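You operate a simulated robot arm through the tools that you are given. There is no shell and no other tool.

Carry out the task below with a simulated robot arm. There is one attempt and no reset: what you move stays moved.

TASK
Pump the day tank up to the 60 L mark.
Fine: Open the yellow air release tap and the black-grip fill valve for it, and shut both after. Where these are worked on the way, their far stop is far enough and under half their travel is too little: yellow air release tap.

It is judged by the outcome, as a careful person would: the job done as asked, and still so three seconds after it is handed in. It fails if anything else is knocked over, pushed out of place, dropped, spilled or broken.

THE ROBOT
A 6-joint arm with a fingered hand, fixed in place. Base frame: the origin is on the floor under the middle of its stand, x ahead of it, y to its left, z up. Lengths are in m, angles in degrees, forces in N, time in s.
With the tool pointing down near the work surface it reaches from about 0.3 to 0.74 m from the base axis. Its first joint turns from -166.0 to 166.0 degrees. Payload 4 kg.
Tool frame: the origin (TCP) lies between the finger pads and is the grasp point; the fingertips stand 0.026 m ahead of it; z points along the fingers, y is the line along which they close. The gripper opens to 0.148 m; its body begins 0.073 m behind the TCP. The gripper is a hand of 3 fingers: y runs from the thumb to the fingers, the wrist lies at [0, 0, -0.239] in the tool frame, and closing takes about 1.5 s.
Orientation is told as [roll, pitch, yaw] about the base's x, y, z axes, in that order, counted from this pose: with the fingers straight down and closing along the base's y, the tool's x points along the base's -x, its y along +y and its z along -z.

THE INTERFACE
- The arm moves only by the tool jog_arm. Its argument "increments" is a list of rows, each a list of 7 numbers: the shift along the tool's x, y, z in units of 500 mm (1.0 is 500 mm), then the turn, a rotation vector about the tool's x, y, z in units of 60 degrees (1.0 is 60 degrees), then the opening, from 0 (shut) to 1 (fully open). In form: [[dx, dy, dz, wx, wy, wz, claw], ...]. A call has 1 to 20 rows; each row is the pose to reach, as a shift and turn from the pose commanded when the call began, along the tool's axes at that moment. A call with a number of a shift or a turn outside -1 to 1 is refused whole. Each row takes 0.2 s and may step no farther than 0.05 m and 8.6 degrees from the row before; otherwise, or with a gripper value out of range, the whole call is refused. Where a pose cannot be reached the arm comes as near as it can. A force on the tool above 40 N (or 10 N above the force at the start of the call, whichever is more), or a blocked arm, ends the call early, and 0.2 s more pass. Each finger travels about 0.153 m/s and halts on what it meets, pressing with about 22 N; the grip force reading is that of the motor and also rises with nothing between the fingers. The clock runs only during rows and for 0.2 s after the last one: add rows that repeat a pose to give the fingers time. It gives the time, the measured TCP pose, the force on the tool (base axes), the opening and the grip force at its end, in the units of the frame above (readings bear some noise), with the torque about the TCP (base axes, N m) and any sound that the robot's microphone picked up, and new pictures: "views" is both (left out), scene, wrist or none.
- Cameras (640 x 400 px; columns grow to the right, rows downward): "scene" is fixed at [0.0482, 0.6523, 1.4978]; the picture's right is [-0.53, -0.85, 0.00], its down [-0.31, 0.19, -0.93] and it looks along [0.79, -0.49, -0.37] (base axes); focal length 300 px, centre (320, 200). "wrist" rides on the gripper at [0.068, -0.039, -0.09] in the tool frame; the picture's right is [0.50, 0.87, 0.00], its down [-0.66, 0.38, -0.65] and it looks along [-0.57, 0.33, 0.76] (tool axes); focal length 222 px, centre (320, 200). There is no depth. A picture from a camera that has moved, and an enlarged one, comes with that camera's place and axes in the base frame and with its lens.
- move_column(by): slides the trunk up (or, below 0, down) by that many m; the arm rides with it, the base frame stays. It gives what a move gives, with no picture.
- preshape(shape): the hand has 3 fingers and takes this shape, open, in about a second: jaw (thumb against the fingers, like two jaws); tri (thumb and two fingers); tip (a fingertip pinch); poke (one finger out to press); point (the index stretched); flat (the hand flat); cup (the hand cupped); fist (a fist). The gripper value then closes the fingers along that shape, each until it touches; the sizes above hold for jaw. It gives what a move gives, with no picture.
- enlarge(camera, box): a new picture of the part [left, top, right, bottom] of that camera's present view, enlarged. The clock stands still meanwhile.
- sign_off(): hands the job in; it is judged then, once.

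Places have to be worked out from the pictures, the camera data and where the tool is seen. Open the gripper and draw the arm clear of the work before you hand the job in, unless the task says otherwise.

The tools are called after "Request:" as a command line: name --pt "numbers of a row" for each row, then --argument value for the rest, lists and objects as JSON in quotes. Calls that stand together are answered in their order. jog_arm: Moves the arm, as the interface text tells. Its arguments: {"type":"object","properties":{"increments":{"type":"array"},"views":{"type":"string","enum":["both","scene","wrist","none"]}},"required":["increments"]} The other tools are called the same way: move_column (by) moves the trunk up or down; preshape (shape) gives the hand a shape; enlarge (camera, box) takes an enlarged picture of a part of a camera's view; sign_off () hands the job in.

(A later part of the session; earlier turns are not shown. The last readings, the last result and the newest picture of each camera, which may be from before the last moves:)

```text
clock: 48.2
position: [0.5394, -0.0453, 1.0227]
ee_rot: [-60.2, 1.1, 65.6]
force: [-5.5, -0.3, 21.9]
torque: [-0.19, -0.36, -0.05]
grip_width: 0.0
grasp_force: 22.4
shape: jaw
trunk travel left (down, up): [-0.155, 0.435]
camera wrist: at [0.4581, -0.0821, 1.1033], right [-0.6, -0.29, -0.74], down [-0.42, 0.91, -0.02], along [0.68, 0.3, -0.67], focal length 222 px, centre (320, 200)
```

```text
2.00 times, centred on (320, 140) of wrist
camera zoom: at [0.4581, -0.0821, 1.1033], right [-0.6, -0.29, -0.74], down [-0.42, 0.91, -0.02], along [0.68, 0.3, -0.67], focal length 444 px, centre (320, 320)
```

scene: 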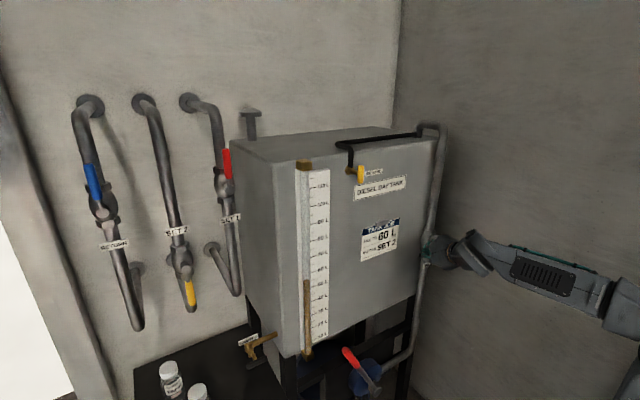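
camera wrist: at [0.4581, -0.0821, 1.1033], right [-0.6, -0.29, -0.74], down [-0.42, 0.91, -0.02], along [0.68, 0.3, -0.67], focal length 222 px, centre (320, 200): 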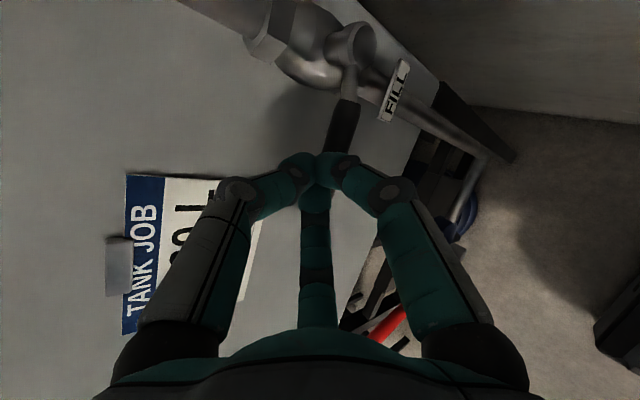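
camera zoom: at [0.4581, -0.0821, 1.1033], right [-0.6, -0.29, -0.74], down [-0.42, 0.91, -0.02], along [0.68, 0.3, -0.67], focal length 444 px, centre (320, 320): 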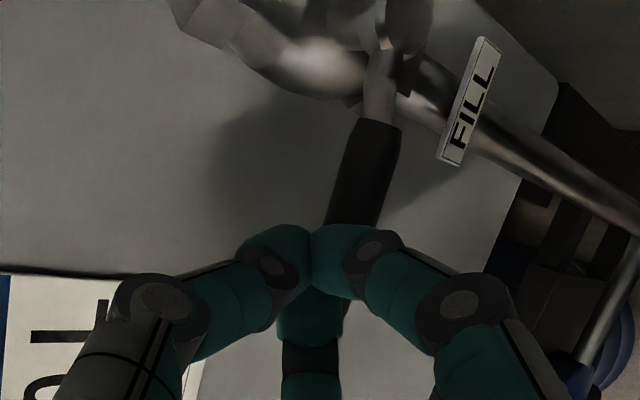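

The lever resists with 22 N and hardly moves downward — likely it opens upward. I lift off, open the hand, and check whether the lever angle changed.

Request:
jog_arm --pt "0.001 -0.05 -0.03 0 0 0 0" --pt "0.0023 -0.1036 -0.0604 0 0 0 0.2" --pt "0.0023 -0.1036 -0.0604 0 0 0 0.4" --pt "0.0023 -0.1036 -0.0604 0 0 0 0.6" --views "none"

Request:
enlarge --camera "wrist" --box '[280, 20, 480, 150]'

Request:
enlarge --camera "scene" --box '[400, 220, 460, 280]'

```text
clock: 49.2
position: [0.5421, -0.0436, 1.079]
ee_rot: [-59.7, 1.2, 65.5]
force: [0.5, 0.2, 0.2]
torque: [0.02, -0.06, 0.03]
grip_width: 0.088
grasp_force: 0.1
shape: jaw
trunk travel left (down, up): [-0.155, 0.435]
```

```text
3.08 times, centred on (380, 85) of wrist
camera zoom: at [0.4621, -0.0815, 1.1603], right [-0.61, -0.29, -0.74], down [-0.42, 0.91, -0.01], along [0.67, 0.3, -0.67], focal length 684 px, centre (135, 554)
```

zoom: 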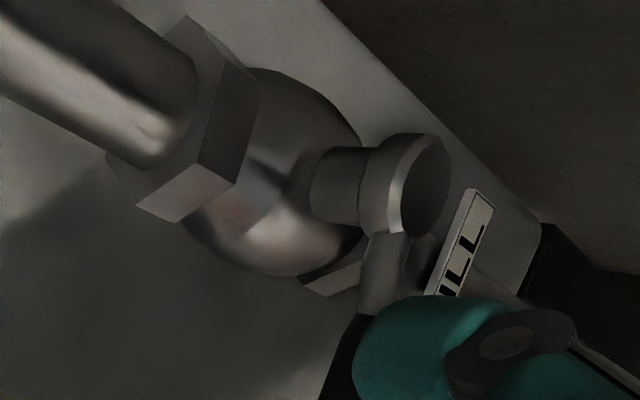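

```text
6.67 times, centred on (430, 250) of scene
camera zoom: at [0.0482, 0.6523, 1.4978], right [-0.53, -0.85, 0.0], down [-0.31, 0.19, -0.93], along [0.79, -0.49, -0.37], focal length 2000 px, centre (-413, -133)
```

zoom: 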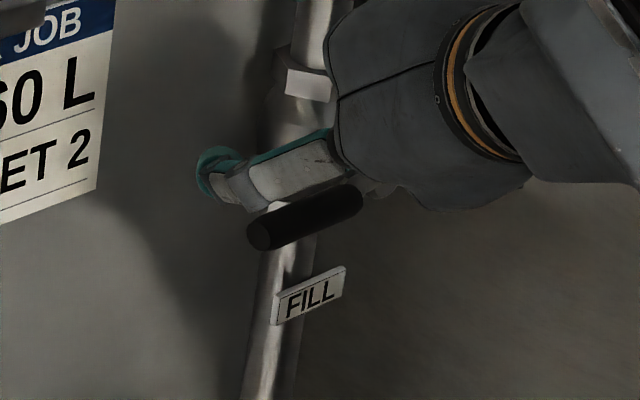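

The lever didn't move, so it's against its closed stop in the downward sense; it must open upward. A single outstretched finger would be a cleaner pushing tool, so I back off and try the "point" shape.

Request:
jog_arm --pt "0 0 -0.05 0 0 0 0.6" --pt "0 0 -0.1 0 0 0 0.6" --pt "0 0 -0.15 0 0 0 0.6" --views "none"

Request:
preshape --shape "point"

Request:
enlarge --camera "wrist" --box '[0, 0, 640, 400]'

Request:
enlarge --camera "scene" --box '[400, 200, 560, 300]'

```text
clock: 50.0
position: [0.4823, -0.0184, 1.1158]
ee_rot: [-59.8, 1.2, 65.5]
force: [0.0, -0.5, -0.2]
torque: [0.01, -0.02, 0.0]
grip_width: 0.0882
grasp_force: 0.1
shape: jaw
trunk travel left (down, up): [-0.155, 0.435]
```

```text
clock: 50.9
position: [0.4828, -0.0174, 1.1145]
ee_rot: [-59.9, 1.0, 65.6]
force: [0.0, -0.6, 0.2]
torque: [0.0, 0.02, 0.02]
grip_width: 0.1418
grasp_force: 0.1
shape: point
trunk travel left (down, up): [-0.155, 0.435]
```

```text
1.00 times, centred on (320, 200) of wrist (not enlarged: the box is as wide or as high as the picture)
camera zoom: at [0.4019, -0.0549, 1.1968], right [-0.61, -0.29, -0.74], down [-0.42, 0.91, -0.01], along [0.67, 0.3, -0.67], focal length 222 px, centre (320, 200)
```

zoom: 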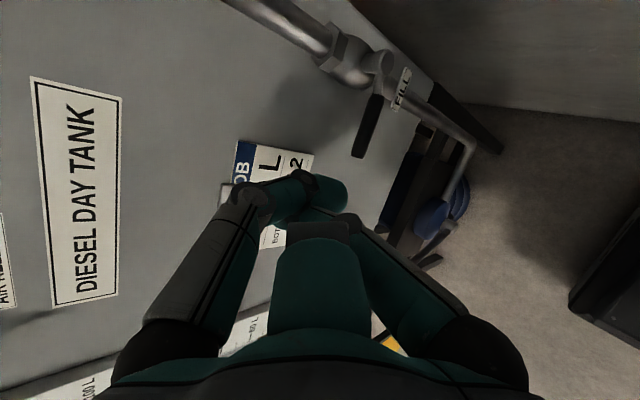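

```text
4.00 times, centred on (480, 250) of scene
camera zoom: at [0.0482, 0.6523, 1.4978], right [-0.53, -0.85, 0.0], down [-0.31, 0.19, -0.93], along [0.79, -0.49, -0.37], focal length 1200 px, centre (-320, 0)
```

zoom: 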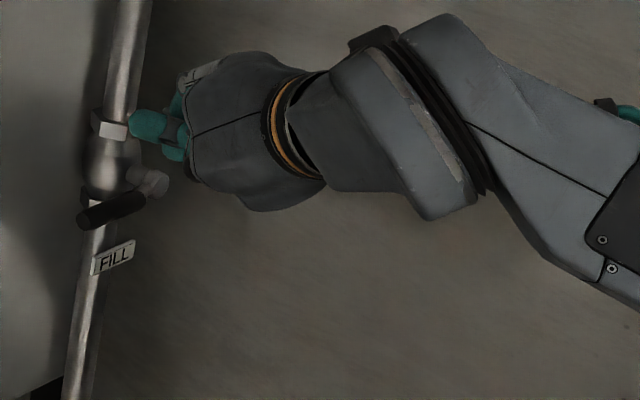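

The point shape looks cluttered. Let me try "poke" and compare.

Request:
preshape --shape "poke"

Request:
enlarge --camera "wrist" --box '[0, 0, 640, 400]'

Request:
enlarge --camera "scene" --box '[400, 200, 560, 300]'

```text
clock: 51.8
position: [0.4814, -0.0191, 1.116]
ee_rot: [-59.9, 1.1, 65.6]
force: [0.4, 1.0, 0.1]
torque: [0.01, 0.0, 0.0]
grip_width: 0.0
grasp_force: 0.0
shape: poke
trunk travel left (down, up): [-0.155, 0.435]
```

```text
1.00 times, centred on (320, 200) of wrist (not enlarged: the box is as wide or as high as the picture)
camera zoom: at [0.4019, -0.0549, 1.1968], right [-0.61, -0.29, -0.74], down [-0.42, 0.91, -0.01], along [0.67, 0.3, -0.67], focal length 222 px, centre (320, 200)
```

zoom: 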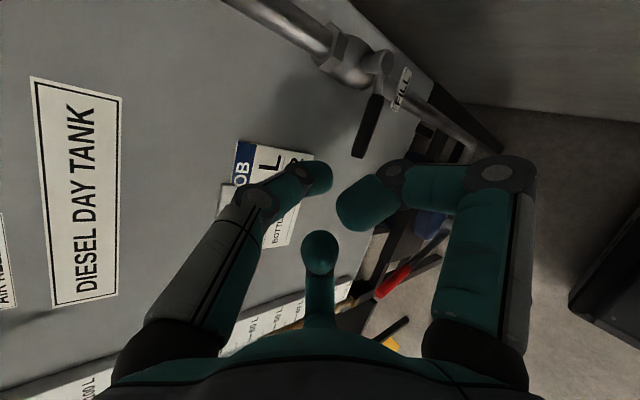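

```text
4.00 times, centred on (480, 250) of scene
camera zoom: at [0.0482, 0.6523, 1.4978], right [-0.53, -0.85, 0.0], down [-0.31, 0.19, -0.93], along [0.79, -0.49, -0.37], focal length 1200 px, centre (-320, 0)
```

zoom: 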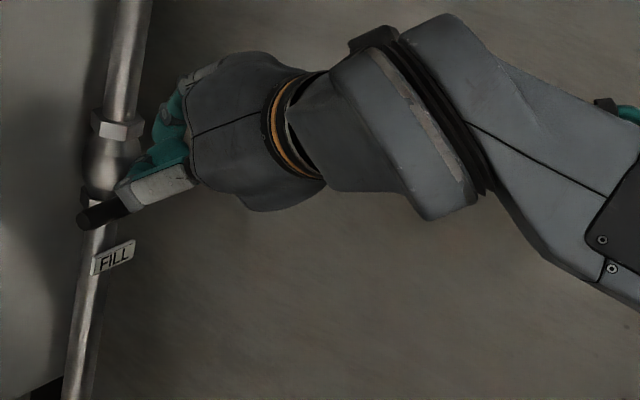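

Neither shape is cleaner than jaw closed. I'll return to jaw, close the fingers, and turn the tool to point mostly right (az −65°, level) so the closed fingers can slide under the lever from its free end and lift it.

Request:
preshape --shape "jaw"

Request:
jog_arm --pt "-0.0271 0.027 0.0096 0.0793 0.109 0.0325 0.5" --pt "-0.0542 0.054 0.0192 0.1586 0.2181 0.065 0.2" --pt "-0.0813 0.081 0.0288 0.2378 0.3271 0.0975 0.0" --pt "-0.1084 0.108 0.0384 0.3171 0.4361 0.13 0.0" --pt "-0.1355 0.135 0.048 0.3964 0.5452 0.1625 0.0" --pt "-0.1626 0.162 0.0576 0.4757 0.6542 0.195 0.0"

```text
clock: 52.7
position: [0.4813, -0.0181, 1.1157]
ee_rot: [-59.8, 1.1, 65.6]
force: [-0.1, 0.3, 0.8]
torque: [0.0, 0.01, 0.01]
grip_width: 0.1478
grasp_force: 0.0
shape: jaw
trunk travel left (down, up): [-0.155, 0.435]
```

```text
clock: 54.1
position: [0.5014, 0.0608, 1.0294]
ee_rot: [-90.1, -0.1, 25.0]
force: [-0.1, -0.4, -0.7]
torque: [0.01, 0.0, 0.03]
grip_width: 0.0
grasp_force: 21.6
shape: jaw
trunk travel left (down, up): [-0.155, 0.435]
camera wrist: at [0.4018, 0.1127, 1.0705], right [-0.45, -0.21, -0.87], down [0.32, 0.87, -0.38], along [0.83, -0.45, -0.33], focal length 222 px, centre (320, 200)
```

scene: 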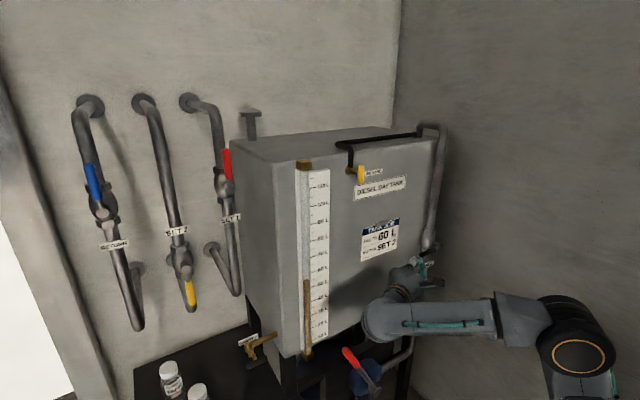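
wrist: 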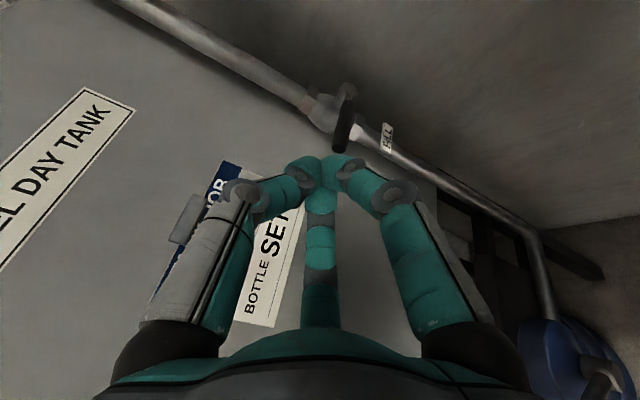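

The tool now points along the lever from its free end, so I can grip the lever end coaxially with all three fingers and swing with it. I open the hand and move to a pre-grasp 7 cm back from the grip.

Request:
jog_arm --pt "0 0 0 0 0 0 0.2" --pt "0 0 0 0 0 0 0.4" --pt "-0.0042 0.0304 0.04 0 0 0 0.55" --pt "-0.0083 0.0608 0.0798 0 0 0 0.55" --pt "-0.0083 0.0608 0.0798 0 0 0 0.55"

Request:
enlarge --camera "wrist" --box '[240, 60, 440, 240]'

Request:
enlarge --camera "scene" --box '[380, 220, 480, 300]'

```text
clock: 55.3
position: [0.5224, 0.0259, 0.9992]
ee_rot: [-90.0, 0.0, 24.9]
force: [0.2, 0.1, 0.5]
torque: [0.0, 0.02, -0.04]
grip_width: 0.0809
grasp_force: 0.1
shape: jaw
trunk travel left (down, up): [-0.155, 0.435]
camera wrist: at [0.4225, 0.079, 1.0396], right [-0.45, -0.21, -0.87], down [0.32, 0.87, -0.38], along [0.83, -0.45, -0.33], focal length 222 px, centre (320, 200)
```

scene: 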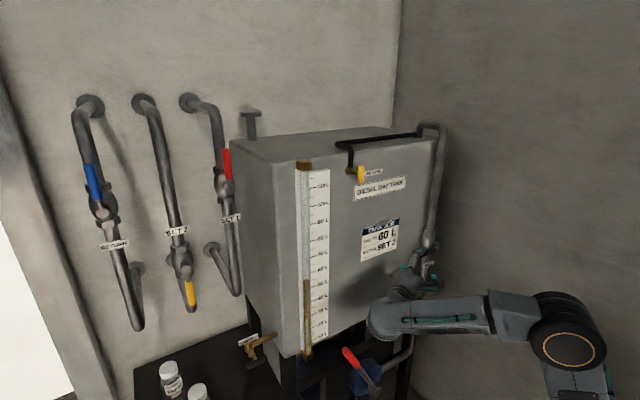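
wrist: 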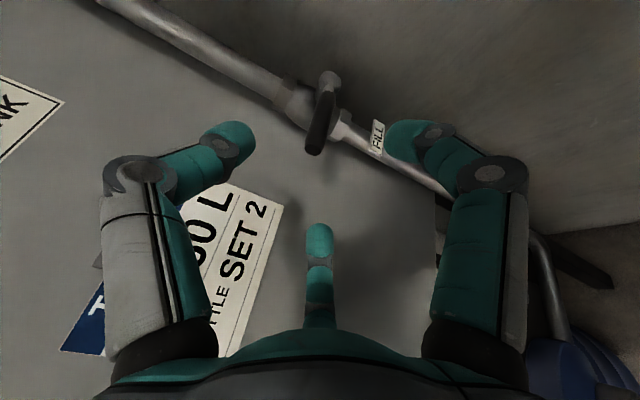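

```text
2.22 times, centred on (340, 150) of wrist
camera zoom: at [0.4225, 0.079, 1.0396], right [-0.45, -0.21, -0.87], down [0.32, 0.87, -0.38], along [0.83, -0.45, -0.33], focal length 494 px, centre (276, 311)
```

zoom: 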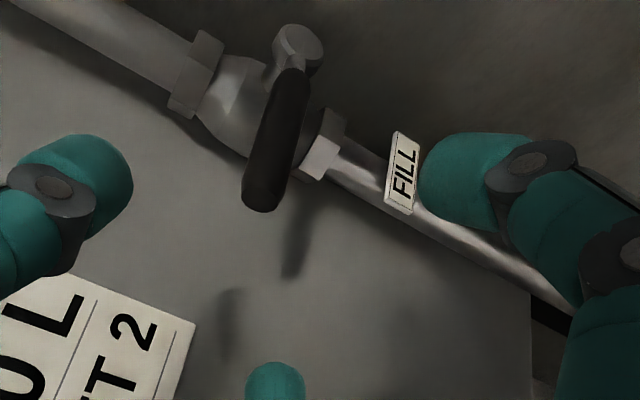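

```text
5.00 times, centred on (430, 260) of scene
camera zoom: at [0.0482, 0.6523, 1.4978], right [-0.53, -0.85, 0.0], down [-0.31, 0.19, -0.93], along [0.79, -0.49, -0.37], focal length 1500 px, centre (-230, -100)
```

zoom: 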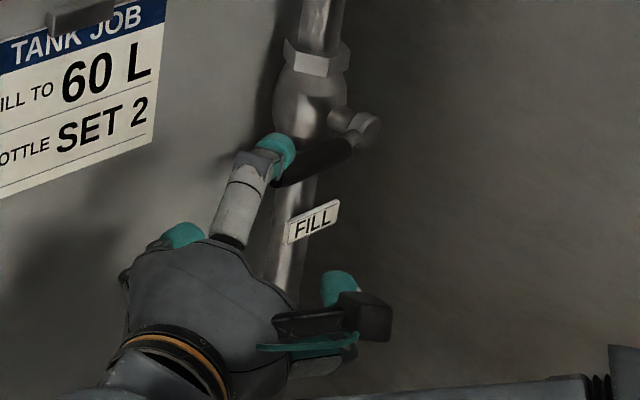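

Aligned: the lever end ray gives (0.562,-0.035,0.999). Advance 7 cm along the tool so the lever end sits between the fingers, then close.

Request:
jog_arm --pt "0 0 0.035 0 0 0 0.55" --pt "0 0 0.07 0 0 0 0.55" --pt "0 0 0.105 0 0 0 0.55" --pt "0 0 0.14 0 0 0 0.55" --pt "0 0 0.14 0 0 0 0.4" --pt "0 0 0.14 0 0 0 0.3" --pt "0 0 0.14 0 0 0 0.25"

Request:
enlarge --camera "wrist" --box '[240, 60, 440, 240]'

Request:
enlarge --camera "scene" --box '[380, 220, 480, 300]'

```text
clock: 56.9
position: [0.5503, -0.0371, 1.0025]
ee_rot: [-90.0, 0.0, 25.2]
force: [-0.6, -0.1, 0.0]
torque: [0.04, -0.01, 0.0]
grip_width: 0.0374
grasp_force: 0.1
shape: jaw
trunk travel left (down, up): [-0.155, 0.435]
camera wrist: at [0.4517, 0.0162, 1.0406], right [-0.45, -0.21, -0.87], down [0.32, 0.87, -0.38], along [0.83, -0.45, -0.33], focal length 222 px, centre (320, 200)
```

scene: 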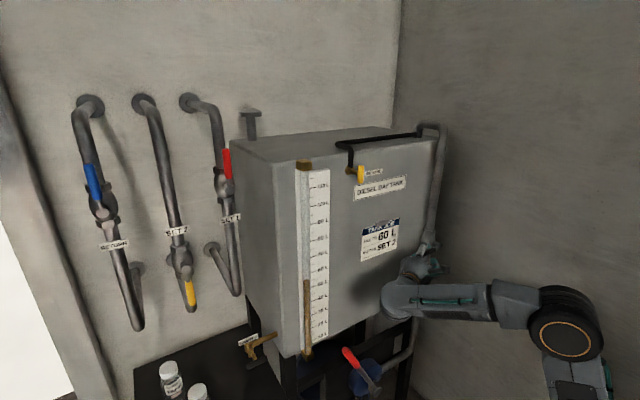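
wrist: 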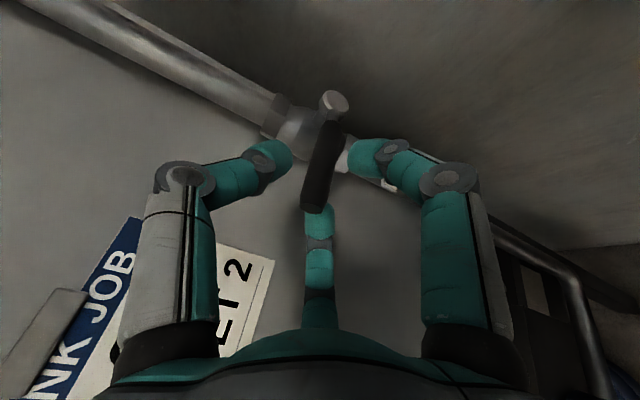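

```text
2.22 times, centred on (340, 150) of wrist
camera zoom: at [0.4517, 0.0162, 1.0406], right [-0.45, -0.21, -0.87], down [0.32, 0.87, -0.38], along [0.83, -0.45, -0.33], focal length 494 px, centre (276, 311)
```

zoom: 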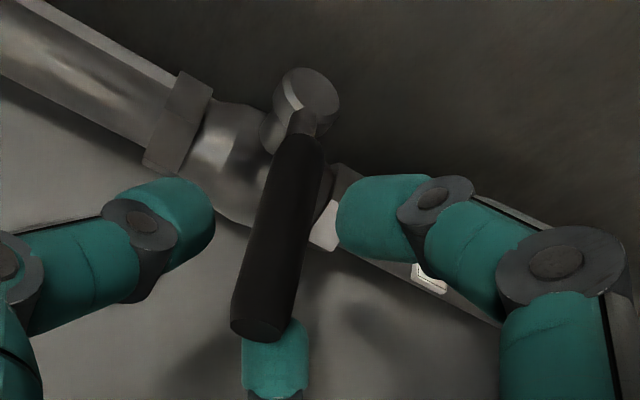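

```text
5.00 times, centred on (430, 260) of scene
camera zoom: at [0.0482, 0.6523, 1.4978], right [-0.53, -0.85, 0.0], down [-0.31, 0.19, -0.93], along [0.79, -0.49, -0.37], focal length 1500 px, centre (-230, -100)
```

zoom: 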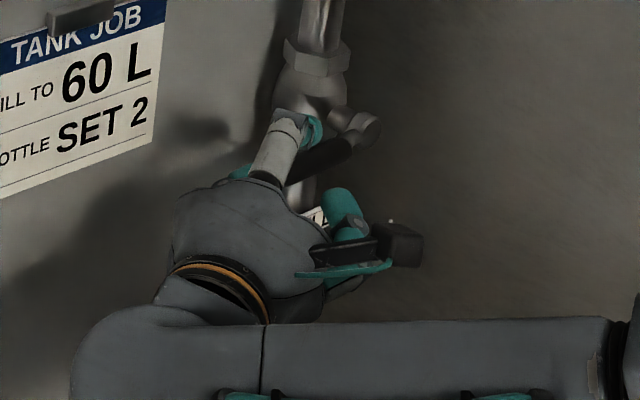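

The lever end is centred between thumb and fingers. Closing the grip.

Request:
jog_arm --pt "0 0.004 0 0 0 0 0.15" --pt "0 0.004 0 0 0 0 0.05" --pt "0 0.004 0 0 0 0 0.0" --pt "0 0.004 0 0 0 0 0.0" --pt "0 0.004 0 0 0 0 0.0"

Request:
enlarge --camera "wrist" --box '[240, 60, 440, 240]'

```text
clock: 58.1
position: [0.55, -0.037, 0.9976]
ee_rot: [-90.0, 0.0, 25.0]
force: [0.0, -2.5, 0.9]
torque: [-0.09, -0.09, -0.14]
grip_width: 0.0096
grasp_force: 21.8
shape: jaw
trunk travel left (down, up): [-0.155, 0.435]
camera wrist: at [0.4514, 0.0158, 1.0381], right [-0.45, -0.21, -0.87], down [0.32, 0.87, -0.38], along [0.83, -0.45, -0.33], focal length 222 px, centre (320, 200)
```

scene: 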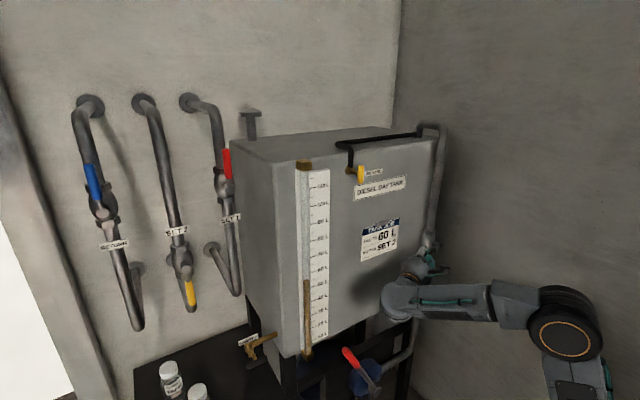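
wrist: 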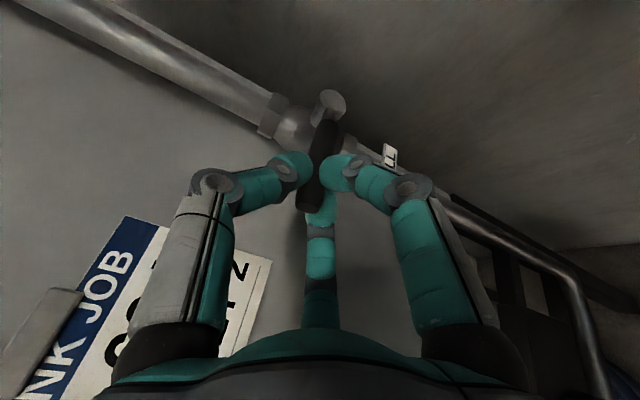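

```text
2.22 times, centred on (340, 150) of wrist
camera zoom: at [0.4514, 0.0158, 1.0381], right [-0.45, -0.21, -0.87], down [0.32, 0.87, -0.38], along [0.83, -0.45, -0.33], focal length 494 px, centre (276, 311)
```

zoom: 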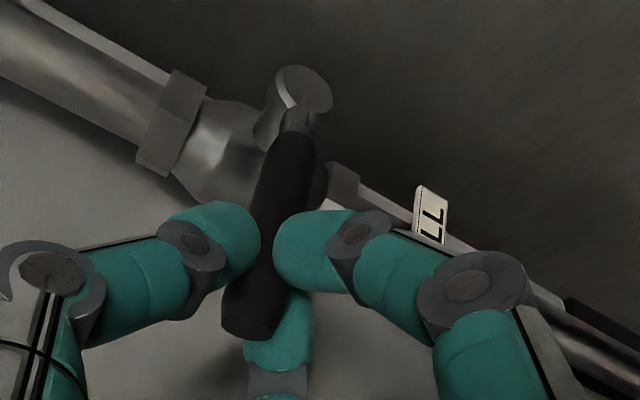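

Solid three-finger grip on the lever end. Now a small upward swing (16°) about the pivot, rotating the hand with it, to test the direction.

Request:
jog_arm --pt "-0.0002 -0.0118 -0.0003 -0.0604 0 0.0282 0" --pt "-0.0003 -0.0236 -0.0007 -0.1208 0 0.0563 0" --pt "0.0003 -0.0353 0.0005 -0.1812 0 0.0845 0" --pt "0.0008 -0.047 0.0018 -0.2417 0 0.1127 0"

Request:
enlarge --camera "wrist" --box '[240, 60, 440, 240]'

Request:
enlarge --camera "scene" --box '[380, 220, 480, 300]'

```text
clock: 59.1
position: [0.5516, -0.0394, 1.0194]
ee_rot: [-75.4, -6.8, 24.0]
force: [-4.7, -8.3, -0.9]
torque: [-0.09, 0.0, -0.28]
grip_width: 0.0091
grasp_force: 22.0
shape: jaw
trunk travel left (down, up): [-0.155, 0.435]
camera wrist: at [0.4519, 0.0012, 1.0737], right [-0.45, 0.04, -0.89], down [0.32, 0.94, -0.12], along [0.83, -0.34, -0.44], focal length 222 px, centre (320, 200)
```

scene: 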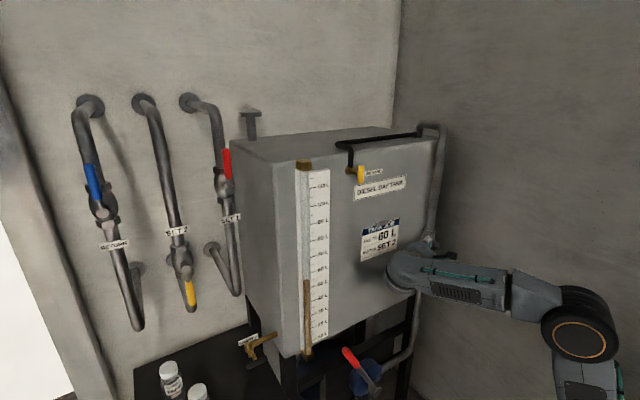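
wrist: 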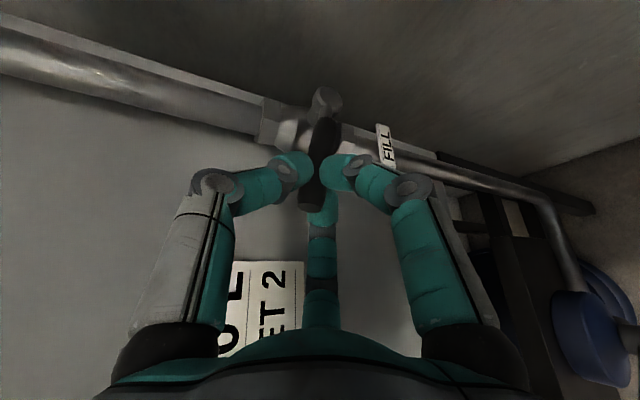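

```text
2.22 times, centred on (340, 150) of wrist
camera zoom: at [0.4519, 0.0012, 1.0737], right [-0.45, 0.04, -0.89], down [0.32, 0.94, -0.12], along [0.83, -0.34, -0.44], focal length 494 px, centre (276, 311)
```

zoom: 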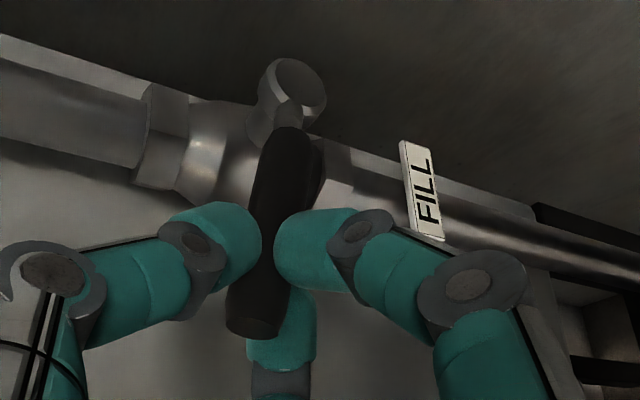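

```text
5.00 times, centred on (430, 260) of scene
camera zoom: at [0.0482, 0.6523, 1.4978], right [-0.53, -0.85, 0.0], down [-0.31, 0.19, -0.93], along [0.79, -0.49, -0.37], focal length 1500 px, centre (-230, -100)
```

zoom: 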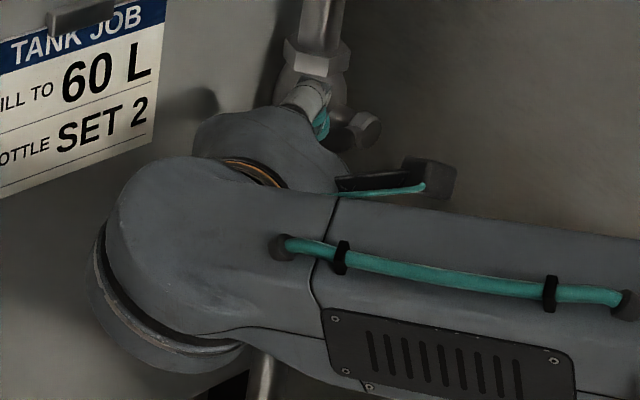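

The lever followed the hand upward with modest force, so up is the opening direction. Continue the swing another 45°.

Request:
jog_arm --pt "0.0008 -0.022 0.0016 -0.1133 0 0.0528 0" --pt "0.0024 -0.0434 0.005 -0.2266 0 0.1057 0" --pt "0.0046 -0.0644 0.01 -0.3399 0 0.1585 0" --pt "0.0078 -0.0842 0.0168 -0.4532 0 0.2113 0" --pt "0.012 -0.1032 0.0258 -0.5664 0 0.2641 0" --pt "0.0172 -0.1208 0.037 -0.6797 0 0.317 0"

Request:
enlarge --camera "wrist" --box '[240, 60, 440, 240]'

```text
clock: 60.5
position: [0.551, -0.0741, 1.0751]
ee_rot: [-31.4, -21.8, 12.7]
force: [-7.3, -0.6, 5.2]
torque: [-0.18, 0.07, -0.15]
grip_width: 0.0098
grasp_force: 22.0
shape: jaw
trunk travel left (down, up): [-0.155, 0.435]
camera wrist: at [0.4518, -0.0837, 1.141], right [-0.45, 0.66, -0.6], down [0.32, 0.75, 0.58], along [0.83, 0.07, -0.55], focal length 222 px, centre (320, 200)
```

scene: 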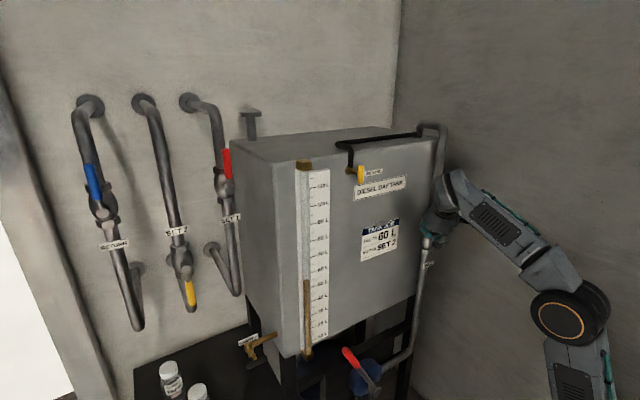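
wrist: 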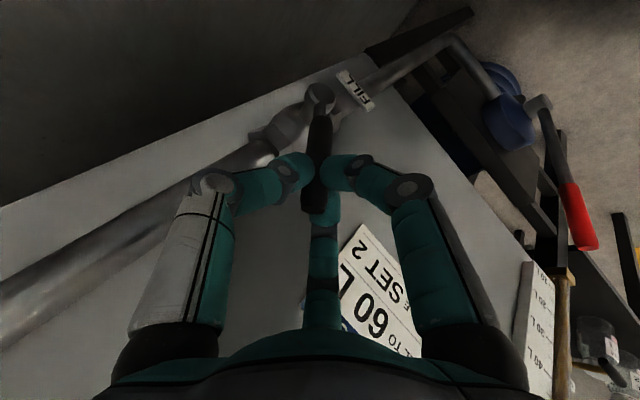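

```text
2.22 times, centred on (340, 150) of wrist
camera zoom: at [0.4518, -0.0837, 1.141], right [-0.45, 0.66, -0.6], down [0.32, 0.75, 0.58], along [0.83, 0.07, -0.55], focal length 494 px, centre (276, 311)
```

zoom: 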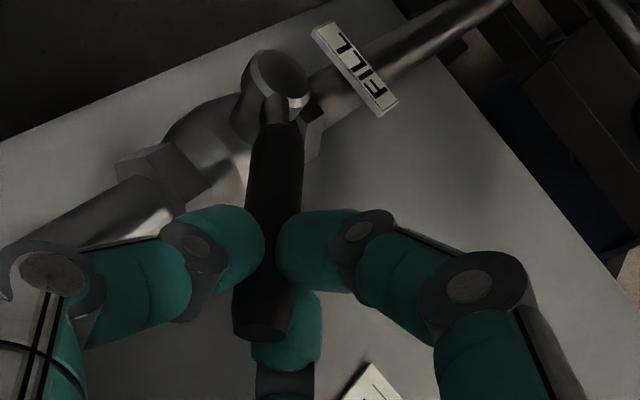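

Lever is at roughly 60°. Continue the last 31° toward the vertical stop.

Request:
jog_arm --pt "0 -0.023 -0.0005 -0.1208 0 0.0563 0" --pt "0.0008 -0.0457 0.0016 -0.2417 0 0.1127 0" --pt "0.0032 -0.0679 0.0067 -0.3625 0 0.169 0" --pt "0.0063 -0.0866 0.0135 -0.4683 0 0.2183 0"

Request:
enlarge --camera "wrist" --box '[240, 60, 440, 240]'

Request:
enlarge --camera "scene" --box '[400, 200, 500, 280]'

```text
clock: 61.5
position: [0.5504, -0.1111, 1.0896]
ee_rot: [-1.6, -25.2, 0.8]
force: [1.9, 2.4, 20.6]
torque: [-0.18, -0.18, -0.01]
grip_width: 0.0105
grasp_force: 21.8
shape: jaw
out of reach, approached as far as the arm can: row 4
trunk travel left (down, up): [-0.155, 0.435]
camera wrist: at [0.4509, -0.1488, 1.1437], right [-0.45, 0.86, -0.23], down [0.31, 0.4, 0.86], along [0.83, 0.32, -0.45], focal length 222 px, centre (320, 200)
```

scene: 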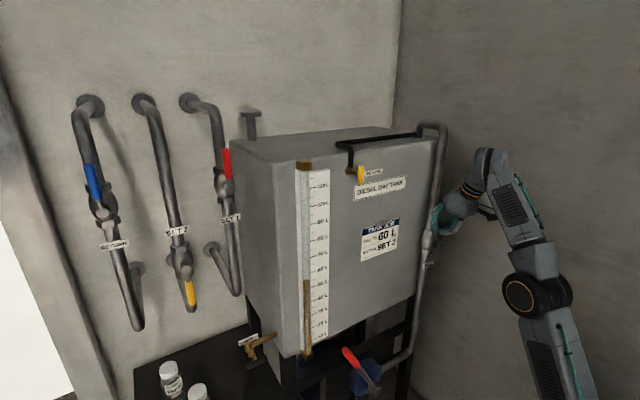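
wrist: 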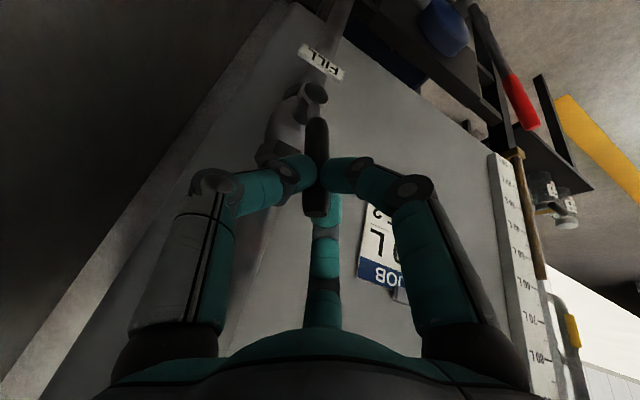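

```text
2.22 times, centred on (340, 150) of wrist
camera zoom: at [0.4509, -0.1488, 1.1437], right [-0.45, 0.86, -0.23], down [0.31, 0.4, 0.86], along [0.83, 0.32, -0.45], focal length 494 px, centre (276, 311)
```

zoom: 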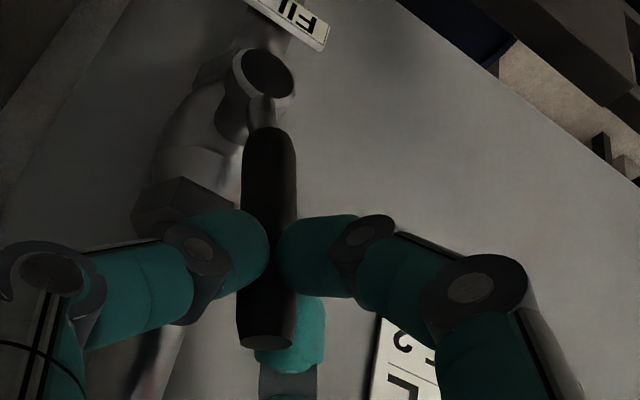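

```text
5.00 times, centred on (450, 240) of scene
camera zoom: at [0.0482, 0.6523, 1.4978], right [-0.53, -0.85, 0.0], down [-0.31, 0.19, -0.93], along [0.79, -0.49, -0.37], focal length 1500 px, centre (-330, 0)
```

zoom: 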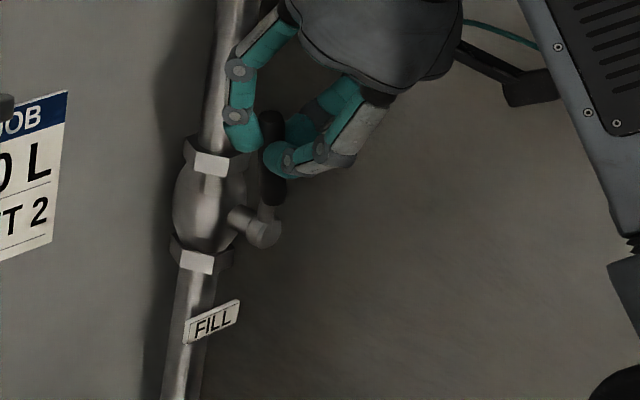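

The lever is nearly vertical (~85°). I nudge it the last few degrees to the right with a pure translation to be sure it's fully open.

Request:
jog_arm --pt "-0.001 -0.012 -0.003 0 0 0 0" --pt "-0.002 -0.0242 -0.0047 0 0 0 0"

Request:
enlarge --camera "scene" --box '[400, 200, 500, 280]'

```text
clock: 62.1
position: [0.5495, -0.115, 1.0902]
ee_rot: [-1.6, -25.5, 0.6]
force: [-4.6, 3.4, 21.0]
torque: [0.03, -0.06, 0.03]
grip_width: 0.0105
grasp_force: 22.2
shape: jaw
out of reach, approached as far as the arm can: row 2
trunk travel left (down, up): [-0.155, 0.435]
camera wrist: at [0.4505, -0.1534, 1.1441], right [-0.45, 0.86, -0.24], down [0.31, 0.4, 0.86], along [0.84, 0.32, -0.45], focal length 222 px, centre (320, 200)
```

scene: 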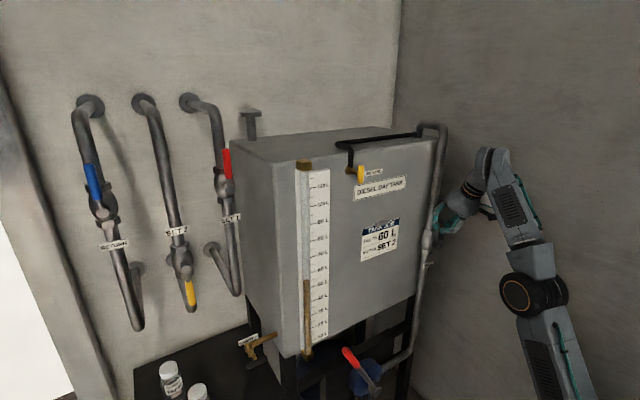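
wrist: 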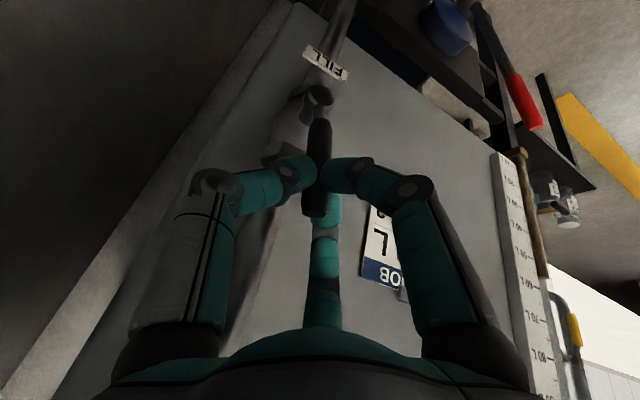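

```text
5.00 times, centred on (450, 240) of scene
camera zoom: at [0.0482, 0.6523, 1.4978], right [-0.53, -0.85, 0.0], down [-0.31, 0.19, -0.93], along [0.79, -0.49, -0.37], focal length 1500 px, centre (-330, 0)
```

zoom: 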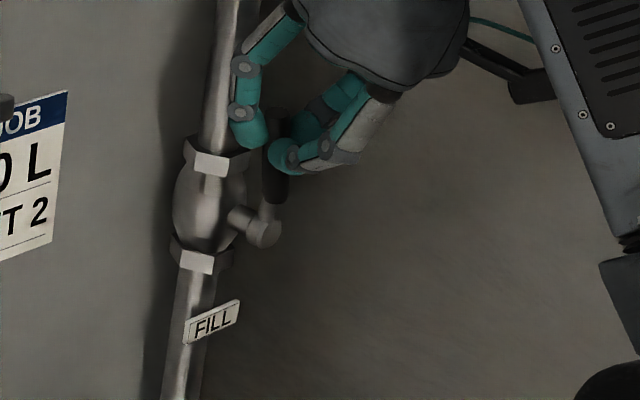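

Nearly vertical now. I zoom in to measure the lever's remaining lean.

Request:
enlarge --camera "scene" --box '[425, 215, 465, 255]'

```text
10.00 times, centred on (445, 235) of scene
camera zoom: at [0.0482, 0.6523, 1.4978], right [-0.53, -0.85, 0.0], down [-0.31, 0.19, -0.93], along [0.79, -0.49, -0.37], focal length 2999 px, centre (-930, -150)
```

zoom: 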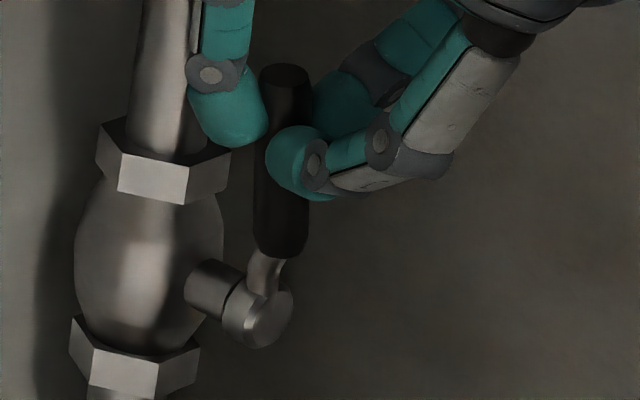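

The lever is ~85° open; this wrist pose can't go further right. I'll release, withdraw along the tool axis, and later push the lever to its stop with closed fingers from the left.

Request:
jog_arm --pt "0 0 0 0 0 0 0.15" --pt "0 0 0 0 0 0 0.3" --pt "0 0 0 0 0 0 0.35" --pt "0 0 -0.04 0 0 0 0.35" --pt "0 0 -0.1 0 0 0 0.35" --pt "0 0 -0.18 0 0 0 0.35"

Request:
enlarge --camera "scene" --box '[415, 205, 475, 265]'

```text
clock: 63.5
position: [0.5177, -0.1002, 1.1068]
ee_rot: [-1.8, -25.1, 0.7]
force: [-0.8, -0.3, 0.7]
torque: [-0.04, -0.08, -0.03]
grip_width: 0.0513
grasp_force: 0.0
shape: jaw
out of reach, approached as far as the arm can: row 4, 5, 6
trunk travel left (down, up): [-0.155, 0.435]
camera wrist: at [0.4189, -0.1377, 1.1621], right [-0.45, 0.86, -0.24], down [0.32, 0.4, 0.86], along [0.83, 0.32, -0.45], focal length 222 px, centre (320, 200)
```

scene: 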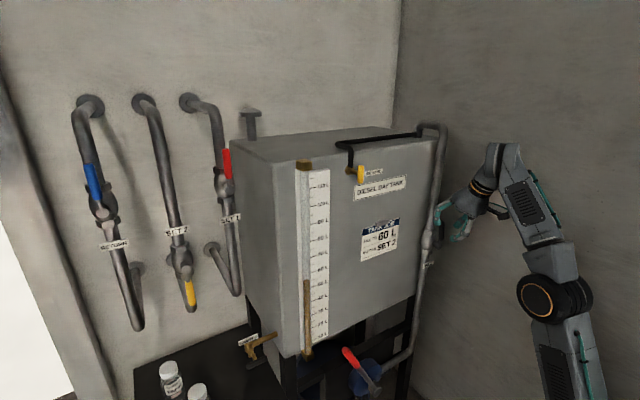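
wrist: 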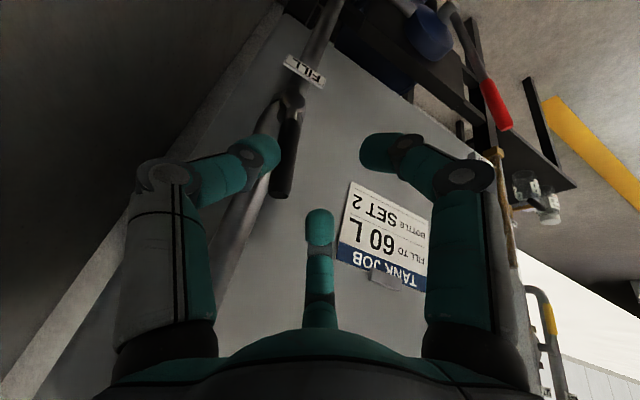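

```text
6.67 times, centred on (445, 235) of scene
camera zoom: at [0.0482, 0.6523, 1.4978], right [-0.53, -0.85, 0.0], down [-0.31, 0.19, -0.93], along [0.79, -0.49, -0.37], focal length 2000 px, centre (-513, -33)
```

zoom: 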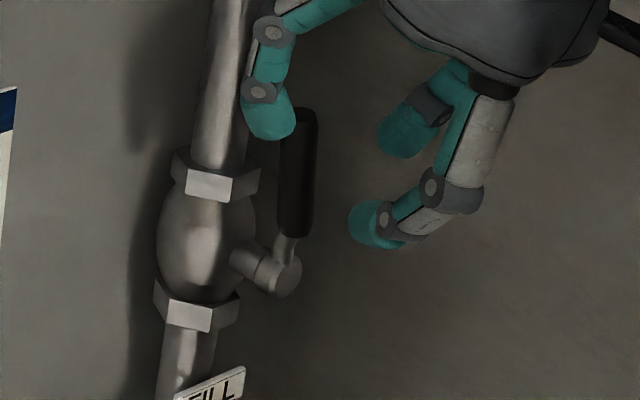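

Free of the lever but the wrist is at a limit going straight back. I'll move left and up, where there is room, clearing the lever.

Request:
jog_arm --pt "-0.0041 0.0291 -0.0322 0 0 0 0.35" --pt "-0.0082 0.0582 -0.0644 0 0 0 0.35" --pt "-0.0162 0.077 -0.1054 0 0 0 0.35" --pt "-0.0242 0.0958 -0.1464 0 0 0 0.35"

```text
clock: 64.5
position: [0.4996, -0.0632, 1.1266]
ee_rot: [-1.6, -25.2, 0.9]
force: [-0.1, 1.1, 0.1]
torque: [0.01, 0.01, -0.03]
grip_width: 0.0516
grasp_force: 0.0
shape: jaw
out of reach, approached as far as the arm can: row 1, 2, 3, 4
trunk travel left (down, up): [-0.155, 0.435]
camera wrist: at [0.4, -0.1028, 1.182], right [-0.46, 0.86, -0.24], down [0.31, 0.4, 0.86], along [0.83, 0.32, -0.45], focal length 222 px, centre (320, 200)
```

scene: 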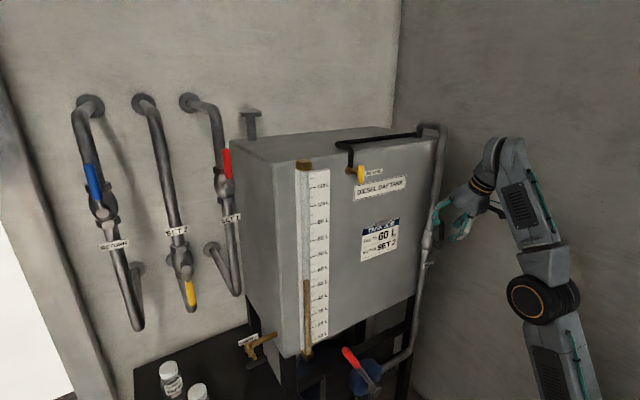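
wrist: 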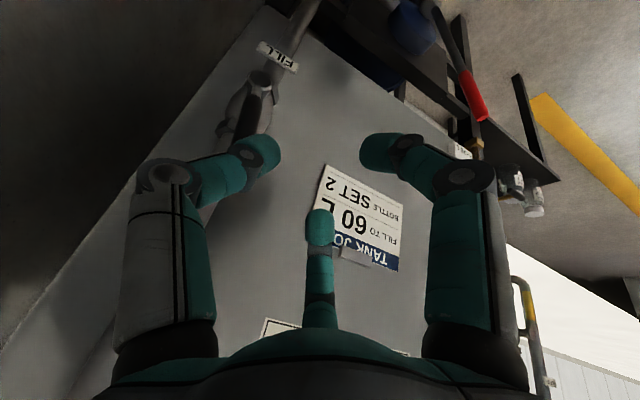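

Moved clear. Now I yaw the tool 25° right to regain wrist range while shifting further left.

Request:
jog_arm --pt "0 0.02 0 0.0438 0.0031 0.0943 0.2" --pt "0 0.04 0 0.0875 0.0063 0.1885 0.1" --pt "-0.001 0.06 0 0.1313 0.0094 0.2828 0.0" --pt "-0.002 0.08 0 0.175 0.0125 0.377 0.0" --views "none"

```text
clock: 65.5
position: [0.497, -0.0244, 1.1224]
ee_rot: [-1.4, -25.0, -24.4]
force: [0.4, -0.6, 0.1]
torque: [0.01, -0.02, 0.04]
grip_width: 0.0001
grasp_force: 21.4
shape: jaw
out of reach, approached as far as the arm can: row 4
trunk travel left (down, up): [-0.155, 0.435]
```

Good. Now rotate the tool toward pointing right (71° total) while moving left to about y=0.04.

Request:
jog_arm --pt "0.0046 0.017 0.0066 0.0859 -0.0908 0 0" --pt "0.0093 0.034 0.0133 0.1718 -0.1815 0 0" --pt "0.014 0.0511 0.02 0.2576 -0.2723 0 0" --pt "0.0186 0.0681 0.0266 0.3435 -0.363 0 0" --pt "0.0232 0.0851 0.0332 0.4294 -0.4538 0 0" --pt "0.0279 0.1022 0.0399 0.5153 -0.5445 0 0" --pt "0.0325 0.1192 0.0466 0.6011 -0.6353 0 0" --pt "0.0372 0.1362 0.0532 0.687 -0.726 0 0"

```text
clock: 67.3
position: [0.5193, 0.0401, 1.0912]
ee_rot: [-69.2, -61.0, 9.3]
force: [-0.1, -0.2, 0.2]
torque: [0.04, 0.0, 0.03]
grip_width: 0.0
grasp_force: 22.0
shape: jaw
trunk travel left (down, up): [-0.155, 0.435]
camera wrist: at [0.4165, 0.0929, 1.0656], right [0.41, 0.38, -0.83], down [0.3, 0.8, 0.51], along [0.86, -0.46, 0.22], focal length 222 px, centre (320, 200)
```

scene: 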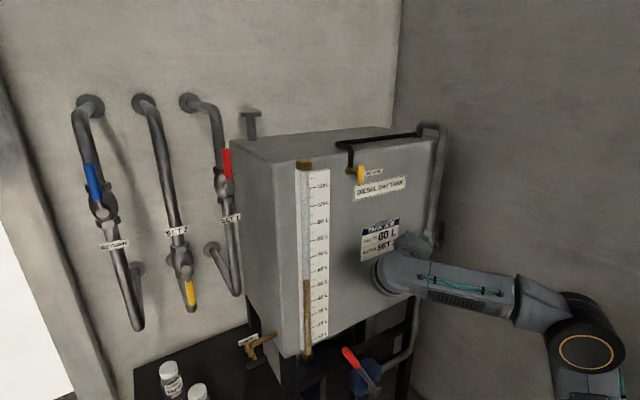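
wrist: 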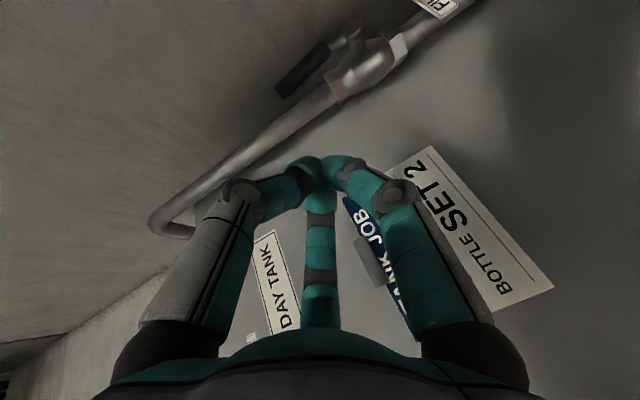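

From this view the lever looks about parallel to the pipe. Zoom to measure.

Request:
enlarge --camera "wrist" --box '[240, 0, 440, 130]'

Request:
enlarge --camera "scene" --box '[400, 190, 480, 270]'

```text
3.08 times, centred on (340, 65) of wrist
camera zoom: at [0.4165, 0.0929, 1.0656], right [0.41, 0.38, -0.83], down [0.3, 0.8, 0.51], along [0.86, -0.46, 0.22], focal length 684 px, centre (258, 615)
```

zoom: 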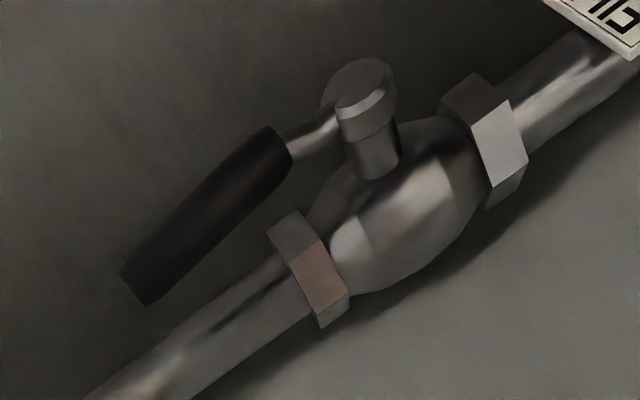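

```text
5.00 times, centred on (440, 230) of scene
camera zoom: at [0.0482, 0.6523, 1.4978], right [-0.53, -0.85, 0.0], down [-0.31, 0.19, -0.93], along [0.79, -0.49, -0.37], focal length 1500 px, centre (-280, 50)
```

zoom: 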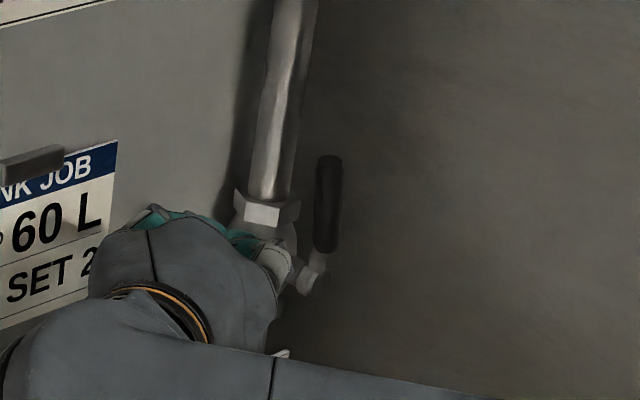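

The lever is perhaps 8° short of vertical. I push it right with the closed fingertips near its top, in small steps.

Request:
jog_arm --pt "0.0035 -0.0159 0.0691 0 0 0 0" --pt "0.0071 -0.0319 0.1383 0 0 0 0" --pt "0.0106 -0.0478 0.2074 0 0 0 0" --pt "0.0122 -0.0575 0.2249 0 0 0 0" --pt "0.0138 -0.0672 0.2424 0 0 0 0"

Request:
enlarge --camera "wrist" --box '[240, 60, 440, 190]'

Request:
enlarge --camera "scene" --box '[400, 190, 480, 270]'

```text
clock: 68.5
position: [0.5472, -0.0819, 1.0771]
ee_rot: [-69.0, -60.9, 9.1]
force: [0.8, 0.2, -0.2]
torque: [-0.01, 0.0, -0.01]
grip_width: 0.0
grasp_force: 21.3
shape: jaw
trunk travel left (down, up): [-0.155, 0.435]
camera wrist: at [0.4435, -0.0286, 1.0527], right [0.41, 0.38, -0.83], down [0.3, 0.8, 0.51], along [0.86, -0.46, 0.21], focal length 222 px, centre (320, 200)
```

scene: 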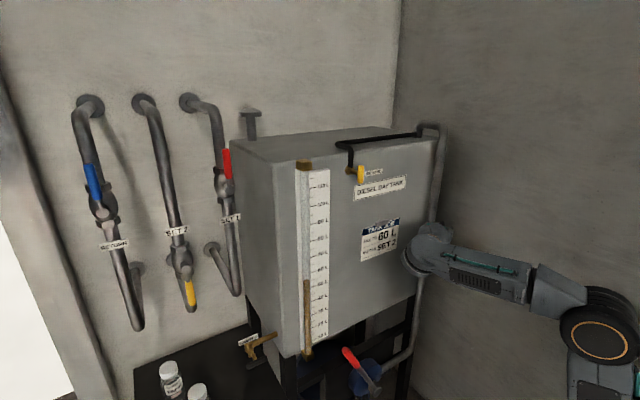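
wrist: 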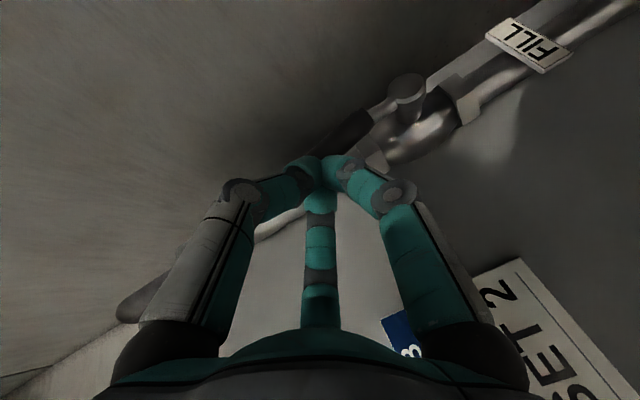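

```text
3.08 times, centred on (340, 125) of wrist
camera zoom: at [0.4435, -0.0286, 1.0527], right [0.41, 0.38, -0.83], down [0.3, 0.8, 0.51], along [0.86, -0.46, 0.21], focal length 684 px, centre (258, 431)
```

zoom: 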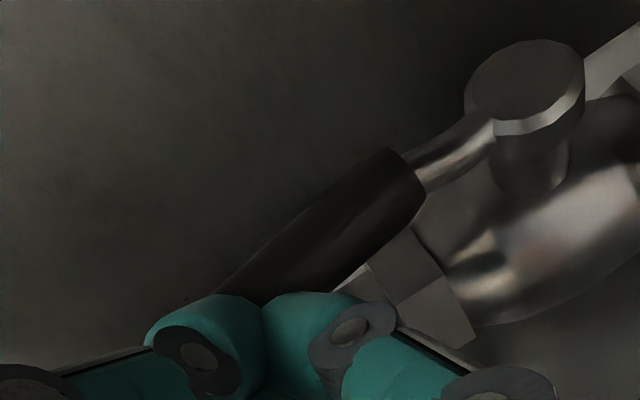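

```text
5.00 times, centred on (440, 230) of scene
camera zoom: at [0.0482, 0.6523, 1.4978], right [-0.53, -0.85, 0.0], down [-0.31, 0.19, -0.93], along [0.79, -0.49, -0.37], focal length 1500 px, centre (-280, 50)
```

zoom: 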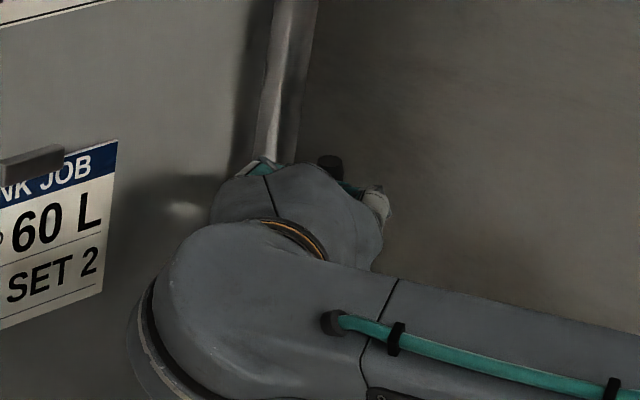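

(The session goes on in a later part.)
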